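You operate a simulated robot arm through the tools that you are given. There is no shell and no other tool. Be economical: measure what you need, move in short steps, check, and stop when the job is done.

You run a simulated robot arm. Do the job below in one go: nothing can be reset, and whatever is moved stays where it is left.

Task
Take the cherry measuring jug and leave it on top of the black tray.

Only the result counts: the job must be done as asked and must still hold three seconds after the hand-in. Knocking over, shifting, dropping, spilling or breaking anything else fails it.

Robot
A 7-joint arm with a two-finger parallel gripper, fixed in place. Base frame: the origin is at the foot of the arm, x ahead of it, y to its left, z up; the work surface is at about z = 0. Units: cm, degrees, N and s.
With the tool pointing down near the work surface it reaches from about 24 to 62 cm from the base axis. Its first joint turns from -66.0 to 66.0 degrees. Payload 2.6 kg.
The tool frame sits at the grasp point between the pads (the TCP): z along the fingers, y along the line on which they close. The tips reach 3 cm beyond it. The gripper opens to 9.4 cm. The fingers are 2.8 cm wide and 1 cm thick; the gripper's body (5 by 9.6 cm) begins 5.5 cm behind the TCP.
Orientation is told as [roll, pitch, yaw] about the base's x, y, z axes, in that order, counted from this pose: with the fingers straight down and closing along the base's y, the tool's x points along the base's -x, its y along +y and its z along -z.

Tools
- The arm moves only by the tool move_arm. Its argument "series" is a list of rows, each an object (a shift or turn left out is 0, a gripper value left out holds the last) with "turn": the turn, a rotation vector about the tool's x, y, z in degrees, a list of three; "linear": the shift along the tool's x, y, z in cm, a list of three; "hand": the gripper command, from -1 (shut) to 1 (fully open), values between in proportion. In form: [{"turn": [wx, wy, wz], "linear": [dx, dy, dz], "hand": hand}, ...]. A call has 1 to 8 rows; each row shifts and turns the commanded pose from where the row before left it, along the tool's axes as they then stand. A row lasts 0.2 s, in which the tool goes at most 5 cm and 8.6 degrees; a call with a longer step from one row to the next is refused whole, and so is a gripper value outside its range. A pose out of reach is approached as far as the arm can. The call stops where the force on the tool passes 40 N (or 10 N more than at its start, if that is more) or the arm is blocked; 0.2 s more then pass. The fingers move at their own pace (about 7.2 cm/s each) and stop on an object; they squeeze with about 21 N. The grip force told is the motor's: it shows also when the fingers shut on nothing. Time passes only in rows, and 0.2 s behind the last, so rows that do not move let the fingers close. The reply holds the time, the measured pose of the TCP, the force on the tool along the base axes, the opening and the grip force, in the units named above and with some noise.
- Cameras (640 x 400 px; columns grow to the right, rows downward): "scene" is fixed at [3.71, 42.69, 57.84]; the picture's right is [-0.77, -0.63, 0.00], its down [-0.28, 0.34, -0.90] and it looks along [0.57, -0.69, -0.44] (base axes); focal length 342 px, centre (320, 200). "wrist" rides on the gripper at [7.6, 1.4, -10.2] in the tool frame; the picture's right is [-0.18, 0.98, 0.00], its down [-0.75, -0.14, -0.64] and it looks along [-0.63, -0.12, 0.77] (tool axes); focal length 243 px, centre (320, 200). There is no depth. A picture from a camera that has moved, and an enlarged one, comes with that camera's place and axes in the base frame and with its lens.
- grab_frame(camera): a new picture of that camera. It takes no simulated time.
- inspect(camera, box): a new picture of the part [left, top, right, bottom] of that camera's present view, enlarged. It takes no simulated time.
- close_job(): hands the job in; it is judged then, once.

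Go step by step. Nothing tells you positions but the pictures and the camera data: compare them with the known pose of the tool, close in by small moves and look again before you grip or let go. The budget is 90 turns and 42 pictures, counting those below and the enlarged ones. Unless the task says otherwise, let go and move clear before handing in, and close with one line.

The tools are called after "Request:" by a JSON object that holds its "method" and its "body". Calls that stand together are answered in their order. move_arm: Moves the arm, as the interface text tells. Its arguments: {"type":"object","properties":{"series":{"type":"array","items":{"type":"object","properties":{"turn":{"type":"array","items":{"type":"number"}},"linear":{"type":"array","items":{"type":"number"}},"hand":{"type":"number"}}}}},"required":["series"]} The other tools are called the same way: grab_frame (camera) takes a picture; inspect (camera, box) takes an enlarged picture of a part of a camera's view; close_job () hands the job in.

At the start:

```text
time_s: 0.0
tcp_pos: [33.91, -7.59, 36.11]
ee_rot: [0.1, 0.0, -0.1]
contact_force: [0.2, -0.4, 0.8]
grip_width: 9.41
gripper_force: 0.0
```

scene: 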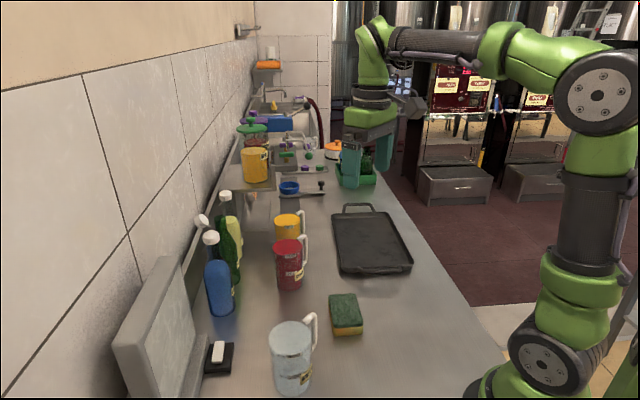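
wrist: 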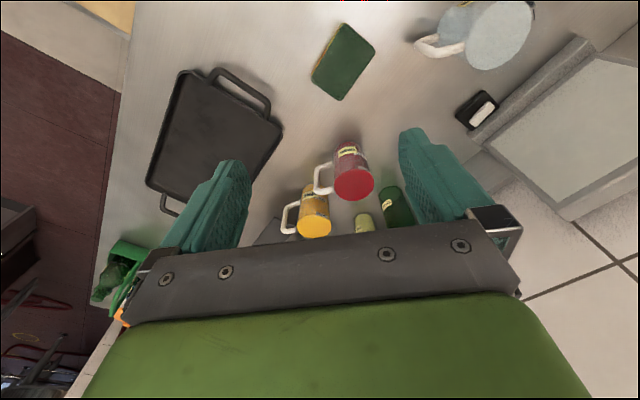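

I see the cherry (red) jug at roughly (54.5, -7), its handle pointing towards -y, and the black tray around (45, -32). I'll look closer before I move.

Request:
{"method": "inspect", "body": {"camera": "scene", "box": [200, 180, 440, 330]}}

Request:
{"method": "inspect", "body": {"camera": "wrist", "box": [240, 120, 440, 245]}}

```text
2.67 times, centred on (320, 255) of scene
camera zoom: at [3.71, 42.69, 57.84], right [-0.77, -0.63, 0.0], down [-0.28, 0.34, -0.9], along [0.57, -0.69, -0.44], focal length 911 px, centre (320, 53)
```

zoom: 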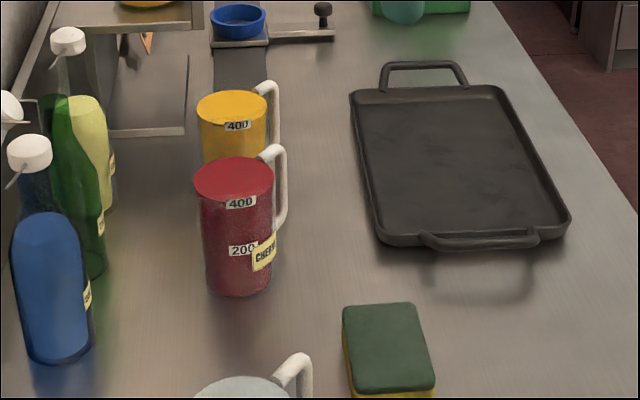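

```text
3.20 times, centred on (340, 182) of wrist
camera zoom: at [26.37, -6.07, 46.51], right [0.18, 0.98, 0.0], down [0.75, -0.14, 0.64], along [0.63, -0.12, -0.77], focal length 776 px, centre (256, 256)
```

zoom: 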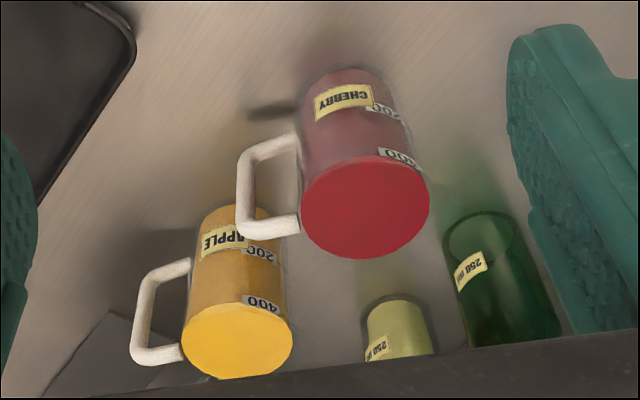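

The jug is full of cherry juice, about 11.5 cm high and 7.2 cm across, centred near (53.1, -5.1), with its handle along -y. I'll turn the gripper to yaw -90 so the fingers close along x, clear of the handle.

Request:
{"method": "move_arm", "body": {"series": [{"turn": [0, 0, 8.5], "hand": 1}, {"turn": [0, 0, 8.5]}, {"turn": [0, 0, 8.5]}, {"turn": [0, 0, 8.5]}, {"turn": [0, 0, 8.5]}, {"turn": [0, 0, 8.5]}, {"turn": [0, 0, 8.5]}, {"turn": [0, 0, 8.5]}]}}

Request:
{"method": "move_arm", "body": {"series": [{"turn": [0, 0, 7.3]}, {"turn": [0, 0, 7.3]}, {"turn": [0, 0, 7.4]}, {"linear": [0.8, 4.5, 0]}, {"linear": [0.8, 4.5, 0]}, {"linear": [0.5, 4.5, 0]}, {"linear": [0.4, 4.5, 0]}, {"linear": [0, 1.2, 4]}]}}

Request:
{"method": "move_arm", "body": {"series": [{"linear": [0, 0, 4]}, {"linear": [0, 0, 4]}, {"linear": [0, 0, 3]}, {"linear": [0, 0, 2]}, {"linear": [0, 0, 0]}]}}

Request:
{"method": "grab_frame", "body": {"camera": "wrist"}}

Request:
{"method": "inspect", "body": {"camera": "scene", "box": [200, 130, 440, 280]}}

```text
time_s: 1.8
tcp_pos: [34.01, -7.71, 36.07]
ee_rot: [0.0, 0.0, -68.3]
contact_force: [0.2, 0.3, 0.4]
grip_width: 9.38
gripper_force: 0.1
```

```text
time_s: 3.6
tcp_pos: [53.27, -5.13, 32.11]
ee_rot: [0.1, 0.0, -90.1]
contact_force: [0.6, 0.0, 1.0]
grip_width: 9.39
gripper_force: 0.1
```

```text
time_s: 4.8
tcp_pos: [53.11, -5.07, 18.76]
ee_rot: [0.0, -0.1, -90.0]
contact_force: [0.9, 0.6, 0.3]
grip_width: 9.39
gripper_force: 0.1
```

```text
37 pictures are left
camera wrist: at [54.52, 2.66, 29.22], right [0.98, -0.18, 0.0], down [-0.14, -0.75, 0.64], along [-0.12, -0.63, -0.77], focal length 243 px, centre (320, 200)
```

wrist: 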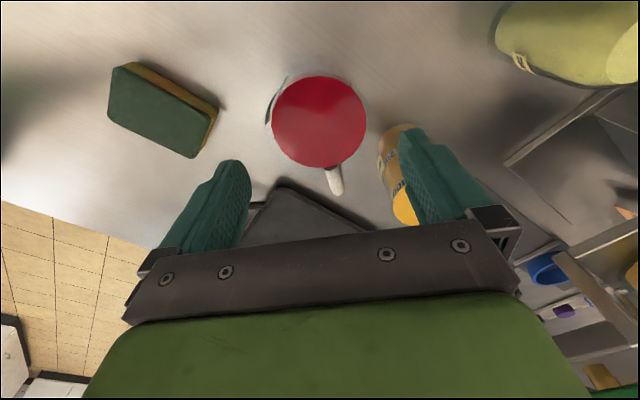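

```text
2.67 times, centred on (320, 205) of scene
camera zoom: at [3.71, 42.69, 57.84], right [-0.77, -0.63, 0.0], down [-0.28, 0.34, -0.9], along [0.57, -0.69, -0.44], focal length 911 px, centre (320, 187)
```

zoom: 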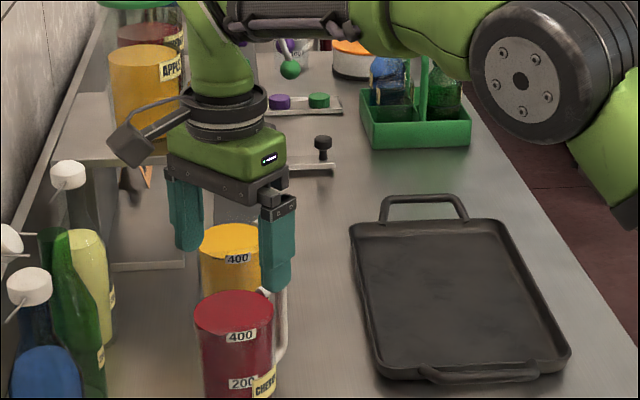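

The gripper is above the jug: its x is right at 53.1, and the jug centre sits slightly to +y, at about -4.6. I'll shift a little and go down around it.

Request:
{"method": "move_arm", "body": {"series": [{"linear": [0.4, 0, 0]}, {"linear": [0, 0, 2]}, {"linear": [0, 0, 2]}, {"linear": [0, 0, 1]}, {"linear": [0, 0, 0]}]}}

Request:
{"method": "grab_frame", "body": {"camera": "wrist"}}

Request:
{"method": "inspect", "body": {"camera": "scene", "box": [200, 180, 360, 280]}}

```text
time_s: 6.0
tcp_pos: [53.23, -4.61, 14.1]
ee_rot: [0.0, 0.0, -90.0]
contact_force: [0.3, -0.7, 0.6]
grip_width: 9.41
gripper_force: 0.1
```

```text
35 pictures are left
camera wrist: at [54.63, 3.11, 24.5], right [0.98, -0.18, 0.0], down [-0.14, -0.75, 0.64], along [-0.12, -0.63, -0.77], focal length 243 px, centre (320, 200)
```

wrist: 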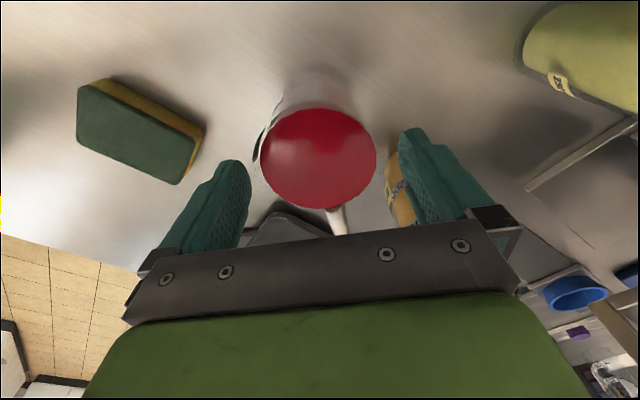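

```text
4.00 times, centred on (280, 230) of scene
camera zoom: at [3.71, 42.69, 57.84], right [-0.77, -0.63, 0.0], down [-0.28, 0.34, -0.9], along [0.57, -0.69, -0.44], focal length 1366 px, centre (480, 80)
```

zoom: 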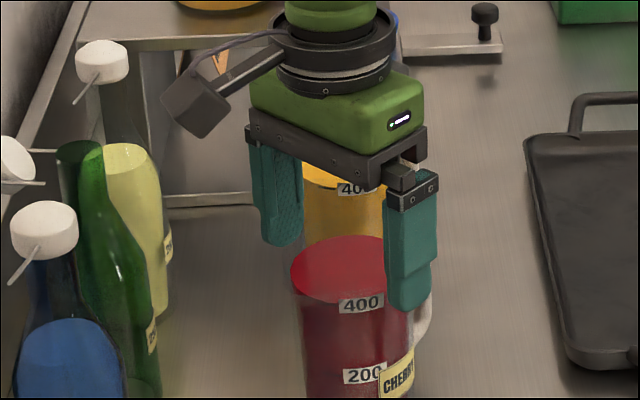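

The views agree: the jug is centred at about (53.1, -4.45) with its top at about z 11.2, so both fingers clear it. I'll go down to z of about 7.8.

Request:
{"method": "move_arm", "body": {"series": [{"linear": [0.1, -0.1, 1.5]}, {"linear": [0, 0, 1.5]}, {"linear": [0, 0, 1.5]}, {"linear": [0, 0, 1.2]}, {"linear": [0, 0, 0.6]}, {"linear": [0, 0, 0]}]}}

Request:
{"method": "grab_frame", "body": {"camera": "wrist"}}

Request:
{"method": "inspect", "body": {"camera": "scene", "box": [200, 200, 360, 300]}}

```text
time_s: 7.4
tcp_pos: [53.12, -4.7, 7.75]
ee_rot: [-0.1, 0.0, -90.1]
contact_force: [-0.9, 0.3, 0.2]
grip_width: 9.4
gripper_force: 0.0
```

```text
33 pictures are left
camera wrist: at [54.52, 3.13, 18.23], right [0.98, -0.18, 0.0], down [-0.14, -0.75, 0.64], along [-0.12, -0.63, -0.77], focal length 243 px, centre (320, 200)
```

wrist: 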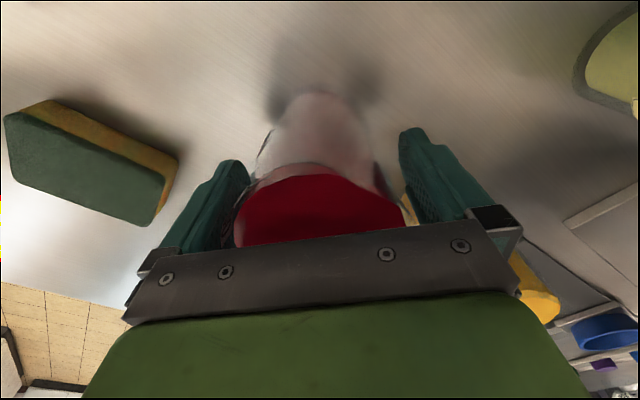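

```text
4.00 times, centred on (280, 250) of scene
camera zoom: at [3.71, 42.69, 57.84], right [-0.77, -0.63, 0.0], down [-0.28, 0.34, -0.9], along [0.57, -0.69, -0.44], focal length 1366 px, centre (480, 0)
```

zoom: 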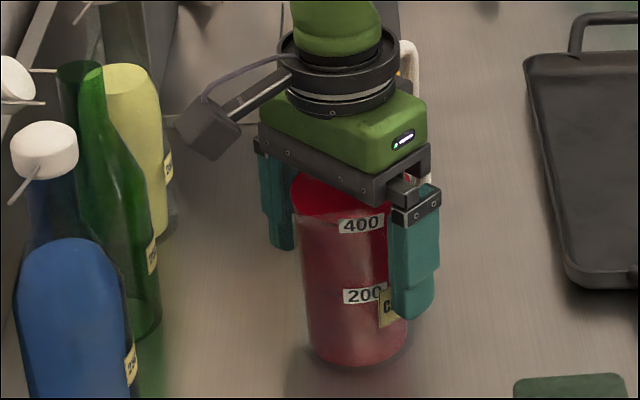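

The fingers straddle the jug without touching it. I'll close on it now.

Request:
{"method": "move_arm", "body": {"series": [{"hand": 0.6}, {"hand": 0.4}, {"hand": -1}, {"hand": -1}, {"hand": -1}, {"hand": -1}]}}

```text
time_s: 8.8
tcp_pos: [53.04, -4.56, 7.85]
ee_rot: [0.0, 0.1, -90.0]
contact_force: [-0.9, -0.7, 0.2]
grip_width: 7.89
gripper_force: 21.3
```

The jug is gripped at an opening of 7.9 cm. I'll lift it gently.

Request:
{"method": "move_arm", "body": {"series": [{"linear": [0, 0, -0.2]}, {"linear": [0, 0, -0.4]}, {"linear": [0, 0, -0.6]}, {"linear": [0, 0, -0.6]}, {"linear": [0, 0, -0.4]}, {"linear": [0, 0, -0.2]}, {"linear": [0, 0, 0]}]}}

Request:
{"method": "inspect", "body": {"camera": "scene", "box": [200, 180, 440, 330]}}

```text
time_s: 10.4
tcp_pos: [53.19, -4.54, 10.19]
ee_rot: [0.1, 0.0, -90.0]
contact_force: [-0.5, 0.2, -4.2]
grip_width: 7.85
gripper_force: 20.6
```

```text
2.67 times, centred on (320, 255) of scene
camera zoom: at [3.72, 42.69, 57.84], right [-0.77, -0.63, 0.0], down [-0.28, 0.34, -0.9], along [0.57, -0.69, -0.44], focal length 911 px, centre (320, 53)
```

zoom: 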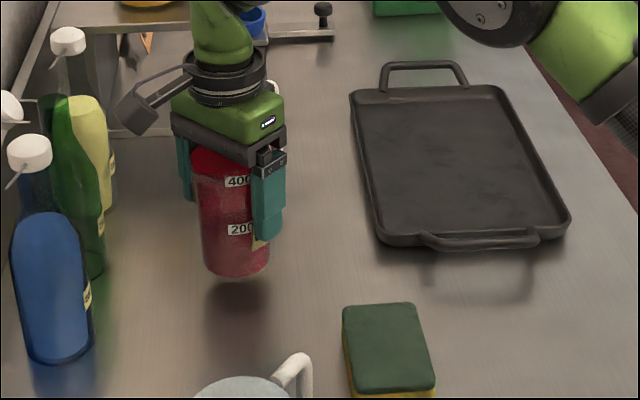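

The jug is held level and off the surface. I'll raise it another 4 cm, then carry it smoothly towards the tray.

Request:
{"method": "move_arm", "body": {"series": [{"linear": [0, 0, -0.4]}, {"linear": [0, 0, -0.8]}, {"linear": [0, 0, -1.2]}, {"linear": [0, 0, -0.9]}, {"linear": [0, 0, -0.5]}, {"linear": [0, 0, -0.2]}, {"linear": [0, 0, 0]}]}}

Request:
{"method": "move_arm", "body": {"series": [{"linear": [-0.4, -0.12, 0]}, {"linear": [-0.9, -0.27, 0]}, {"linear": [-1.4, -0.42, 0]}, {"linear": [-1.8, -0.55, 0]}, {"linear": [-1.8, -0.55, 0]}, {"linear": [-1.4, -0.42, 0]}, {"linear": [-0.9, -0.27, 0]}, {"linear": [-0.4, -0.12, 0]}]}}

Request:
{"method": "move_arm", "body": {"series": [{"linear": [-0.4, -0.12, 0]}, {"linear": [-0.9, -0.27, 0]}, {"linear": [-1.4, -0.42, 0]}, {"linear": [-1.8, -0.55, 0]}, {"linear": [-1.8, -0.55, 0]}, {"linear": [-1.4, -0.42, 0]}, {"linear": [-0.9, -0.27, 0]}, {"linear": [-0.4, -0.12, 0]}]}}

Request:
{"method": "move_arm", "body": {"series": [{"linear": [-0.4, -0.12, 0]}, {"linear": [-0.9, -0.27, 0]}, {"linear": [-1.4, -0.42, 0]}, {"linear": [-1.8, -0.55, 0]}, {"linear": [-1.8, -0.55, 0]}, {"linear": [-1.4, -0.42, 0]}, {"linear": [-0.7, -0.27, 0]}, {"linear": [-0.3, -0.1, 0]}]}}

Request:
{"method": "grab_frame", "body": {"camera": "scene"}}

Request:
{"method": "grab_frame", "body": {"camera": "wrist"}}

```text
time_s: 12.0
tcp_pos: [53.15, -4.69, 14.14]
ee_rot: [0.0, 0.0, -90.0]
contact_force: [-1.2, -0.2, -5.1]
grip_width: 7.86
gripper_force: 21.1
```

```text
time_s: 13.8
tcp_pos: [50.32, -13.54, 14.12]
ee_rot: [0.0, 0.0, -90.0]
contact_force: [0.5, 0.0, -5.0]
grip_width: 7.85
gripper_force: 20.9
```

```text
time_s: 15.6
tcp_pos: [47.65, -22.61, 14.23]
ee_rot: [0.0, -0.1, -90.0]
contact_force: [-0.7, 0.0, -4.6]
grip_width: 7.85
gripper_force: 21.0
```

```text
time_s: 17.4
tcp_pos: [45.12, -31.33, 14.25]
ee_rot: [0.0, -0.1, -90.0]
contact_force: [-0.1, 0.4, -5.0]
grip_width: 7.84
gripper_force: 21.5
```

```text
30 pictures are left
```

scene: 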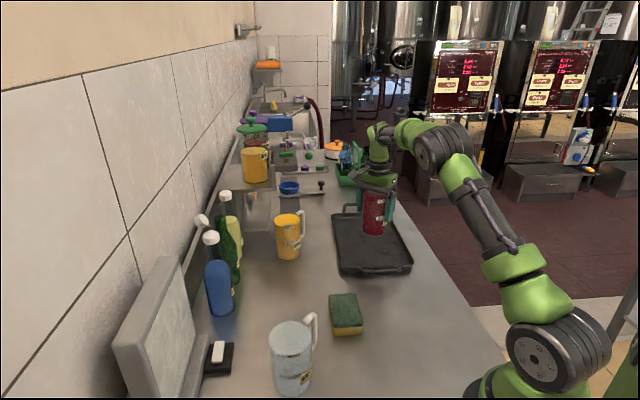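

```text
29 pictures are left
camera wrist: at [46.45, -23.57, 24.62], right [0.98, -0.18, 0.0], down [-0.14, -0.75, 0.64], along [-0.12, -0.63, -0.77], focal length 243 px, centre (320, 200)
```

wrist: 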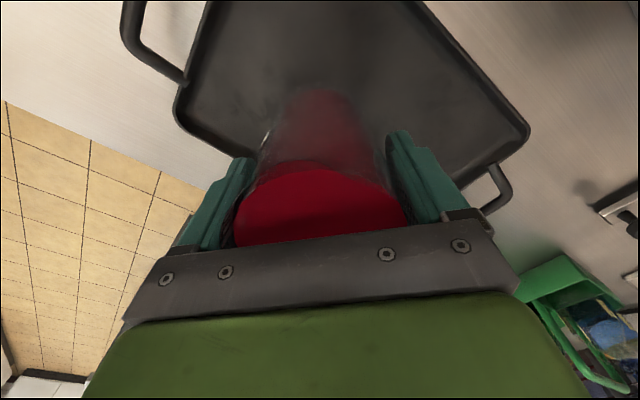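

The jug is held over the inner part of the tray, with about 3 cm or more to spare on every side, handle included. I'll lower it slowly.

Request:
{"method": "move_arm", "body": {"series": [{"linear": [0, 0, 0.4]}, {"linear": [0, 0, 0.8]}, {"linear": [0, 0, 1.1]}, {"linear": [0, 0, 0.9]}, {"linear": [0, 0, 0.6]}, {"linear": [0, 0, 0.4]}, {"linear": [0, 0, 0.2]}, {"linear": [0, 0, 0]}]}}

Request:
{"method": "inspect", "body": {"camera": "scene", "box": [300, 180, 460, 280]}}

```text
time_s: 19.2
tcp_pos: [44.98, -31.3, 9.7]
ee_rot: [0.0, 0.0, -90.0]
contact_force: [-0.3, 0.8, -4.8]
grip_width: 7.84
gripper_force: 20.9
```

```text
4.00 times, centred on (380, 230) of scene
camera zoom: at [3.72, 42.68, 57.84], right [-0.77, -0.63, 0.0], down [-0.28, 0.34, -0.9], along [0.57, -0.69, -0.44], focal length 1366 px, centre (80, 80)
```

zoom: 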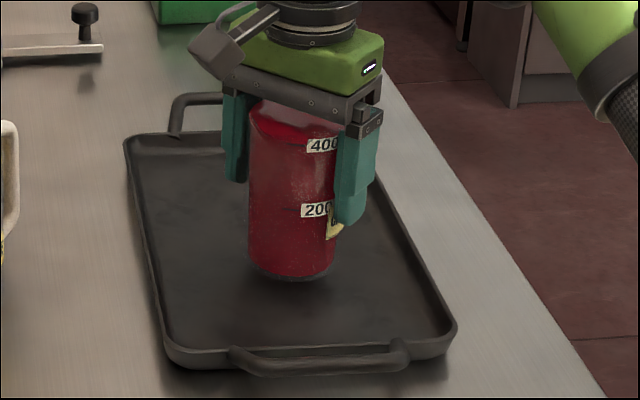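

The jug bottom is about 1 cm above the tray floor. I'll creep down until it touches.

Request:
{"method": "move_arm", "body": {"series": [{"linear": [0, 0, 0.15]}, {"linear": [0, 0, 0.15]}, {"linear": [0, 0, 0.15]}, {"linear": [0, 0, 0.15]}, {"linear": [0, 0, 0]}]}}

Request:
{"method": "move_arm", "body": {"series": [{"linear": [0, 0, 0.1]}, {"linear": [0, 0, 0.1]}, {"linear": [0, 0, 0]}]}}

```text
time_s: 20.4
tcp_pos: [45.0, -31.33, 9.25]
ee_rot: [0.1, 0.0, -90.1]
contact_force: [-1.1, -0.3, -3.6]
grip_width: 7.85
gripper_force: 21.2
```

```text
time_s: 21.2
tcp_pos: [45.01, -31.23, 8.95]
ee_rot: [0.1, 0.0, -90.0]
contact_force: [0.6, -0.8, -4.6]
grip_width: 7.85
gripper_force: 21.5
```

Request:
{"method": "move_arm", "body": {"series": [{"linear": [0, 0, 0.1]}, {"linear": [0, 0, 0.1]}, {"linear": [0, 0, 0]}]}}

Request:
{"method": "move_arm", "body": {"series": [{"linear": [0, 0, 0.1]}, {"linear": [0, 0, 0]}]}}

Request:
{"method": "inspect", "body": {"camera": "scene", "box": [300, 180, 460, 280]}}

```text
time_s: 22.0
tcp_pos: [44.93, -31.25, 8.77]
ee_rot: [0.0, 0.0, -90.0]
contact_force: [0.2, -0.2, -4.2]
grip_width: 7.86
gripper_force: 20.9
```

```text
time_s: 22.6
tcp_pos: [44.95, -31.28, 8.71]
ee_rot: [0.0, 0.0, -90.1]
contact_force: [-0.1, 0.8, -4.4]
grip_width: 7.87
gripper_force: 20.8
```

```text
4.00 times, centred on (380, 230) of scene
camera zoom: at [3.72, 42.68, 57.84], right [-0.77, -0.63, 0.0], down [-0.28, 0.34, -0.9], along [0.57, -0.69, -0.44], focal length 1366 px, centre (80, 80)
```

zoom: 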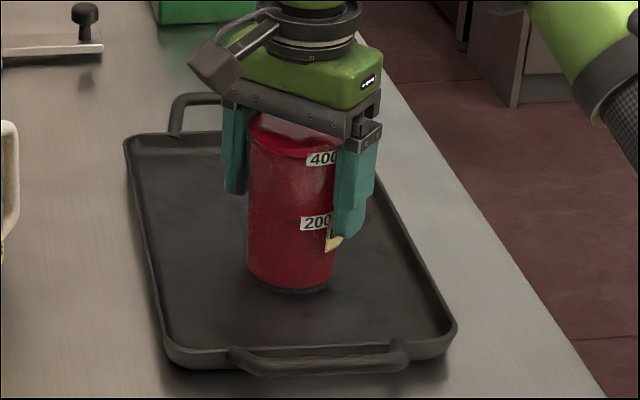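

The force still shows the jug's full weight, so it hasn't touched the tray yet. I'll keep going down in small steps.

Request:
{"method": "move_arm", "body": {"series": [{"linear": [0, 0, 0.1]}, {"linear": [0, 0, 0.1]}, {"linear": [0, 0, 0]}]}}

Request:
{"method": "move_arm", "body": {"series": [{"linear": [0, 0, 0.1]}, {"linear": [0, 0, 0]}]}}

```text
time_s: 23.4
tcp_pos: [44.97, -31.23, 8.48]
ee_rot: [0.0, 0.0, -90.1]
contact_force: [0.0, 1.6, -4.4]
grip_width: 7.82
gripper_force: 21.6
```

```text
time_s: 24.0
tcp_pos: [45.02, -31.31, 8.38]
ee_rot: [0.0, 0.0, -90.0]
contact_force: [0.5, 0.2, -4.1]
grip_width: 7.86
gripper_force: 20.9
```

Request:
{"method": "move_arm", "body": {"series": [{"linear": [0, 0, 0.1]}, {"linear": [0, 0, 0]}]}}

Request:
{"method": "move_arm", "body": {"series": [{"linear": [0, 0, 0.1]}, {"linear": [0, 0, 0]}]}}

```text
time_s: 24.6
tcp_pos: [45.02, -31.23, 8.4]
ee_rot: [0.0, 0.0, -90.0]
contact_force: [0.6, -0.2, 1.4]
grip_width: 7.85
gripper_force: 21.1
```

```text
time_s: 25.2
tcp_pos: [45.05, -31.29, 8.34]
ee_rot: [0.3, -0.1, -89.9]
contact_force: [1.8, -0.2, 11.0]
grip_width: 7.86
gripper_force: 21.2
```

The jug now rests on the tray floor. I'll ease off the extra push, open the fingers gradually, and check.

Request:
{"method": "move_arm", "body": {"series": [{"linear": [0, 0, -0.1]}, {"linear": [0, 0, 0]}, {"hand": 0.72}, {"hand": 0.8}, {"hand": 0.9}, {"hand": 1}, {"hand": 1}]}}

Request:
{"method": "grab_frame", "body": {"camera": "wrist"}}

Request:
{"method": "inspect", "body": {"camera": "scene", "box": [300, 180, 460, 280]}}

```text
time_s: 26.8
tcp_pos: [44.91, -31.21, 8.3]
ee_rot: [0.0, 0.0, -90.0]
contact_force: [0.1, -1.2, -0.5]
grip_width: 9.38
gripper_force: 0.1
```

```text
26 pictures are left
camera wrist: at [46.39, -23.54, 18.72], right [0.98, -0.18, 0.0], down [-0.14, -0.75, 0.64], along [-0.12, -0.63, -0.77], focal length 243 px, centre (320, 200)
```

wrist: 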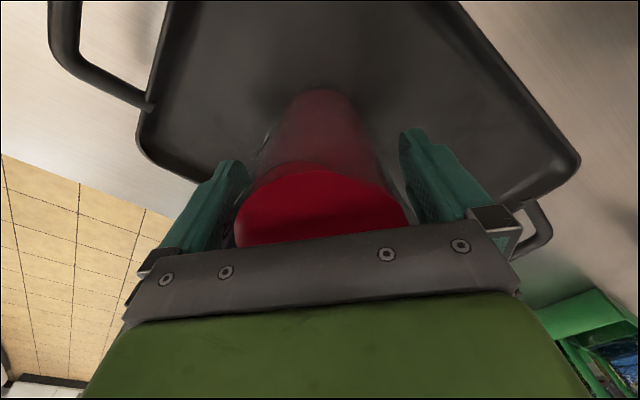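

```text
4.00 times, centred on (380, 230) of scene
camera zoom: at [3.71, 42.69, 57.84], right [-0.77, -0.63, 0.0], down [-0.28, 0.34, -0.9], along [0.57, -0.69, -0.44], focal length 1366 px, centre (80, 80)
```

zoom: 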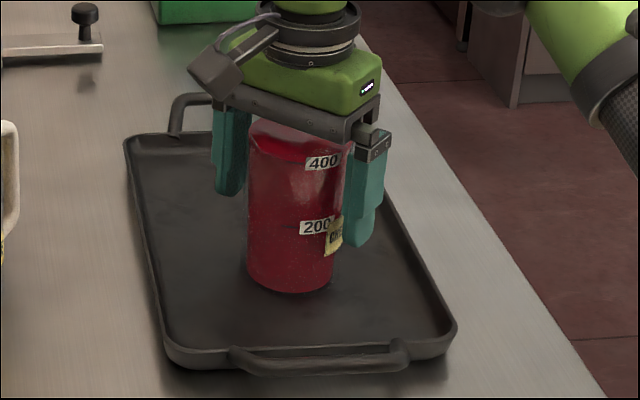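

The jug stands upright on the tray and the fingers are clear on both sides. I'll withdraw straight up.

Request:
{"method": "move_arm", "body": {"series": [{"linear": [0, 0, -1]}, {"linear": [0, 0, -1.5]}, {"linear": [0, 0, -2]}, {"linear": [0, 0, -3]}, {"linear": [0, 0, -3]}, {"linear": [0, 0, -3]}, {"linear": [0, 0, -2]}, {"linear": [0, 0, 0]}]}}

Request:
{"method": "grab_frame", "body": {"camera": "scene"}}

Request:
{"method": "grab_frame", "body": {"camera": "wrist"}}

```text
time_s: 28.6
tcp_pos: [45.08, -31.43, 23.73]
ee_rot: [0.1, 0.0, -90.0]
contact_force: [-0.2, 0.2, -0.1]
grip_width: 9.42
gripper_force: 0.0
```

```text
24 pictures are left
```

scene: 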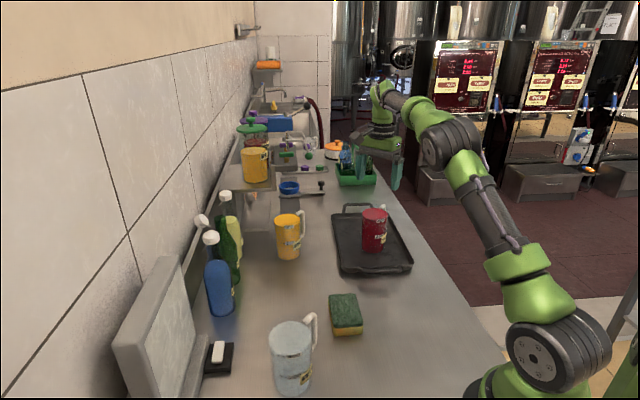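

```text
23 pictures are left
camera wrist: at [46.4, -23.61, 34.27], right [0.98, -0.18, 0.0], down [-0.14, -0.75, 0.64], along [-0.12, -0.63, -0.77], focal length 243 px, centre (320, 200)
```

wrist: 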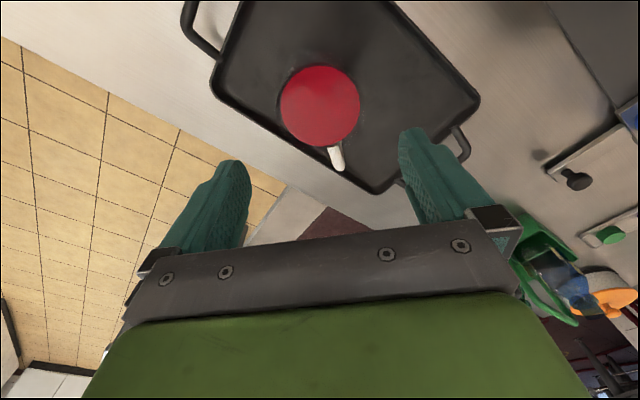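

The jug stands upright inside the tray, nothing else has moved, and the arm is clear, so I'm handing in.

Request:
{"method": "close_job", "body": {}}

```text
The job is handed in.
```

The cherry measuring jug is standing upright on the black tray; I saw no spill, nothing else was moved, and the job is handed in.
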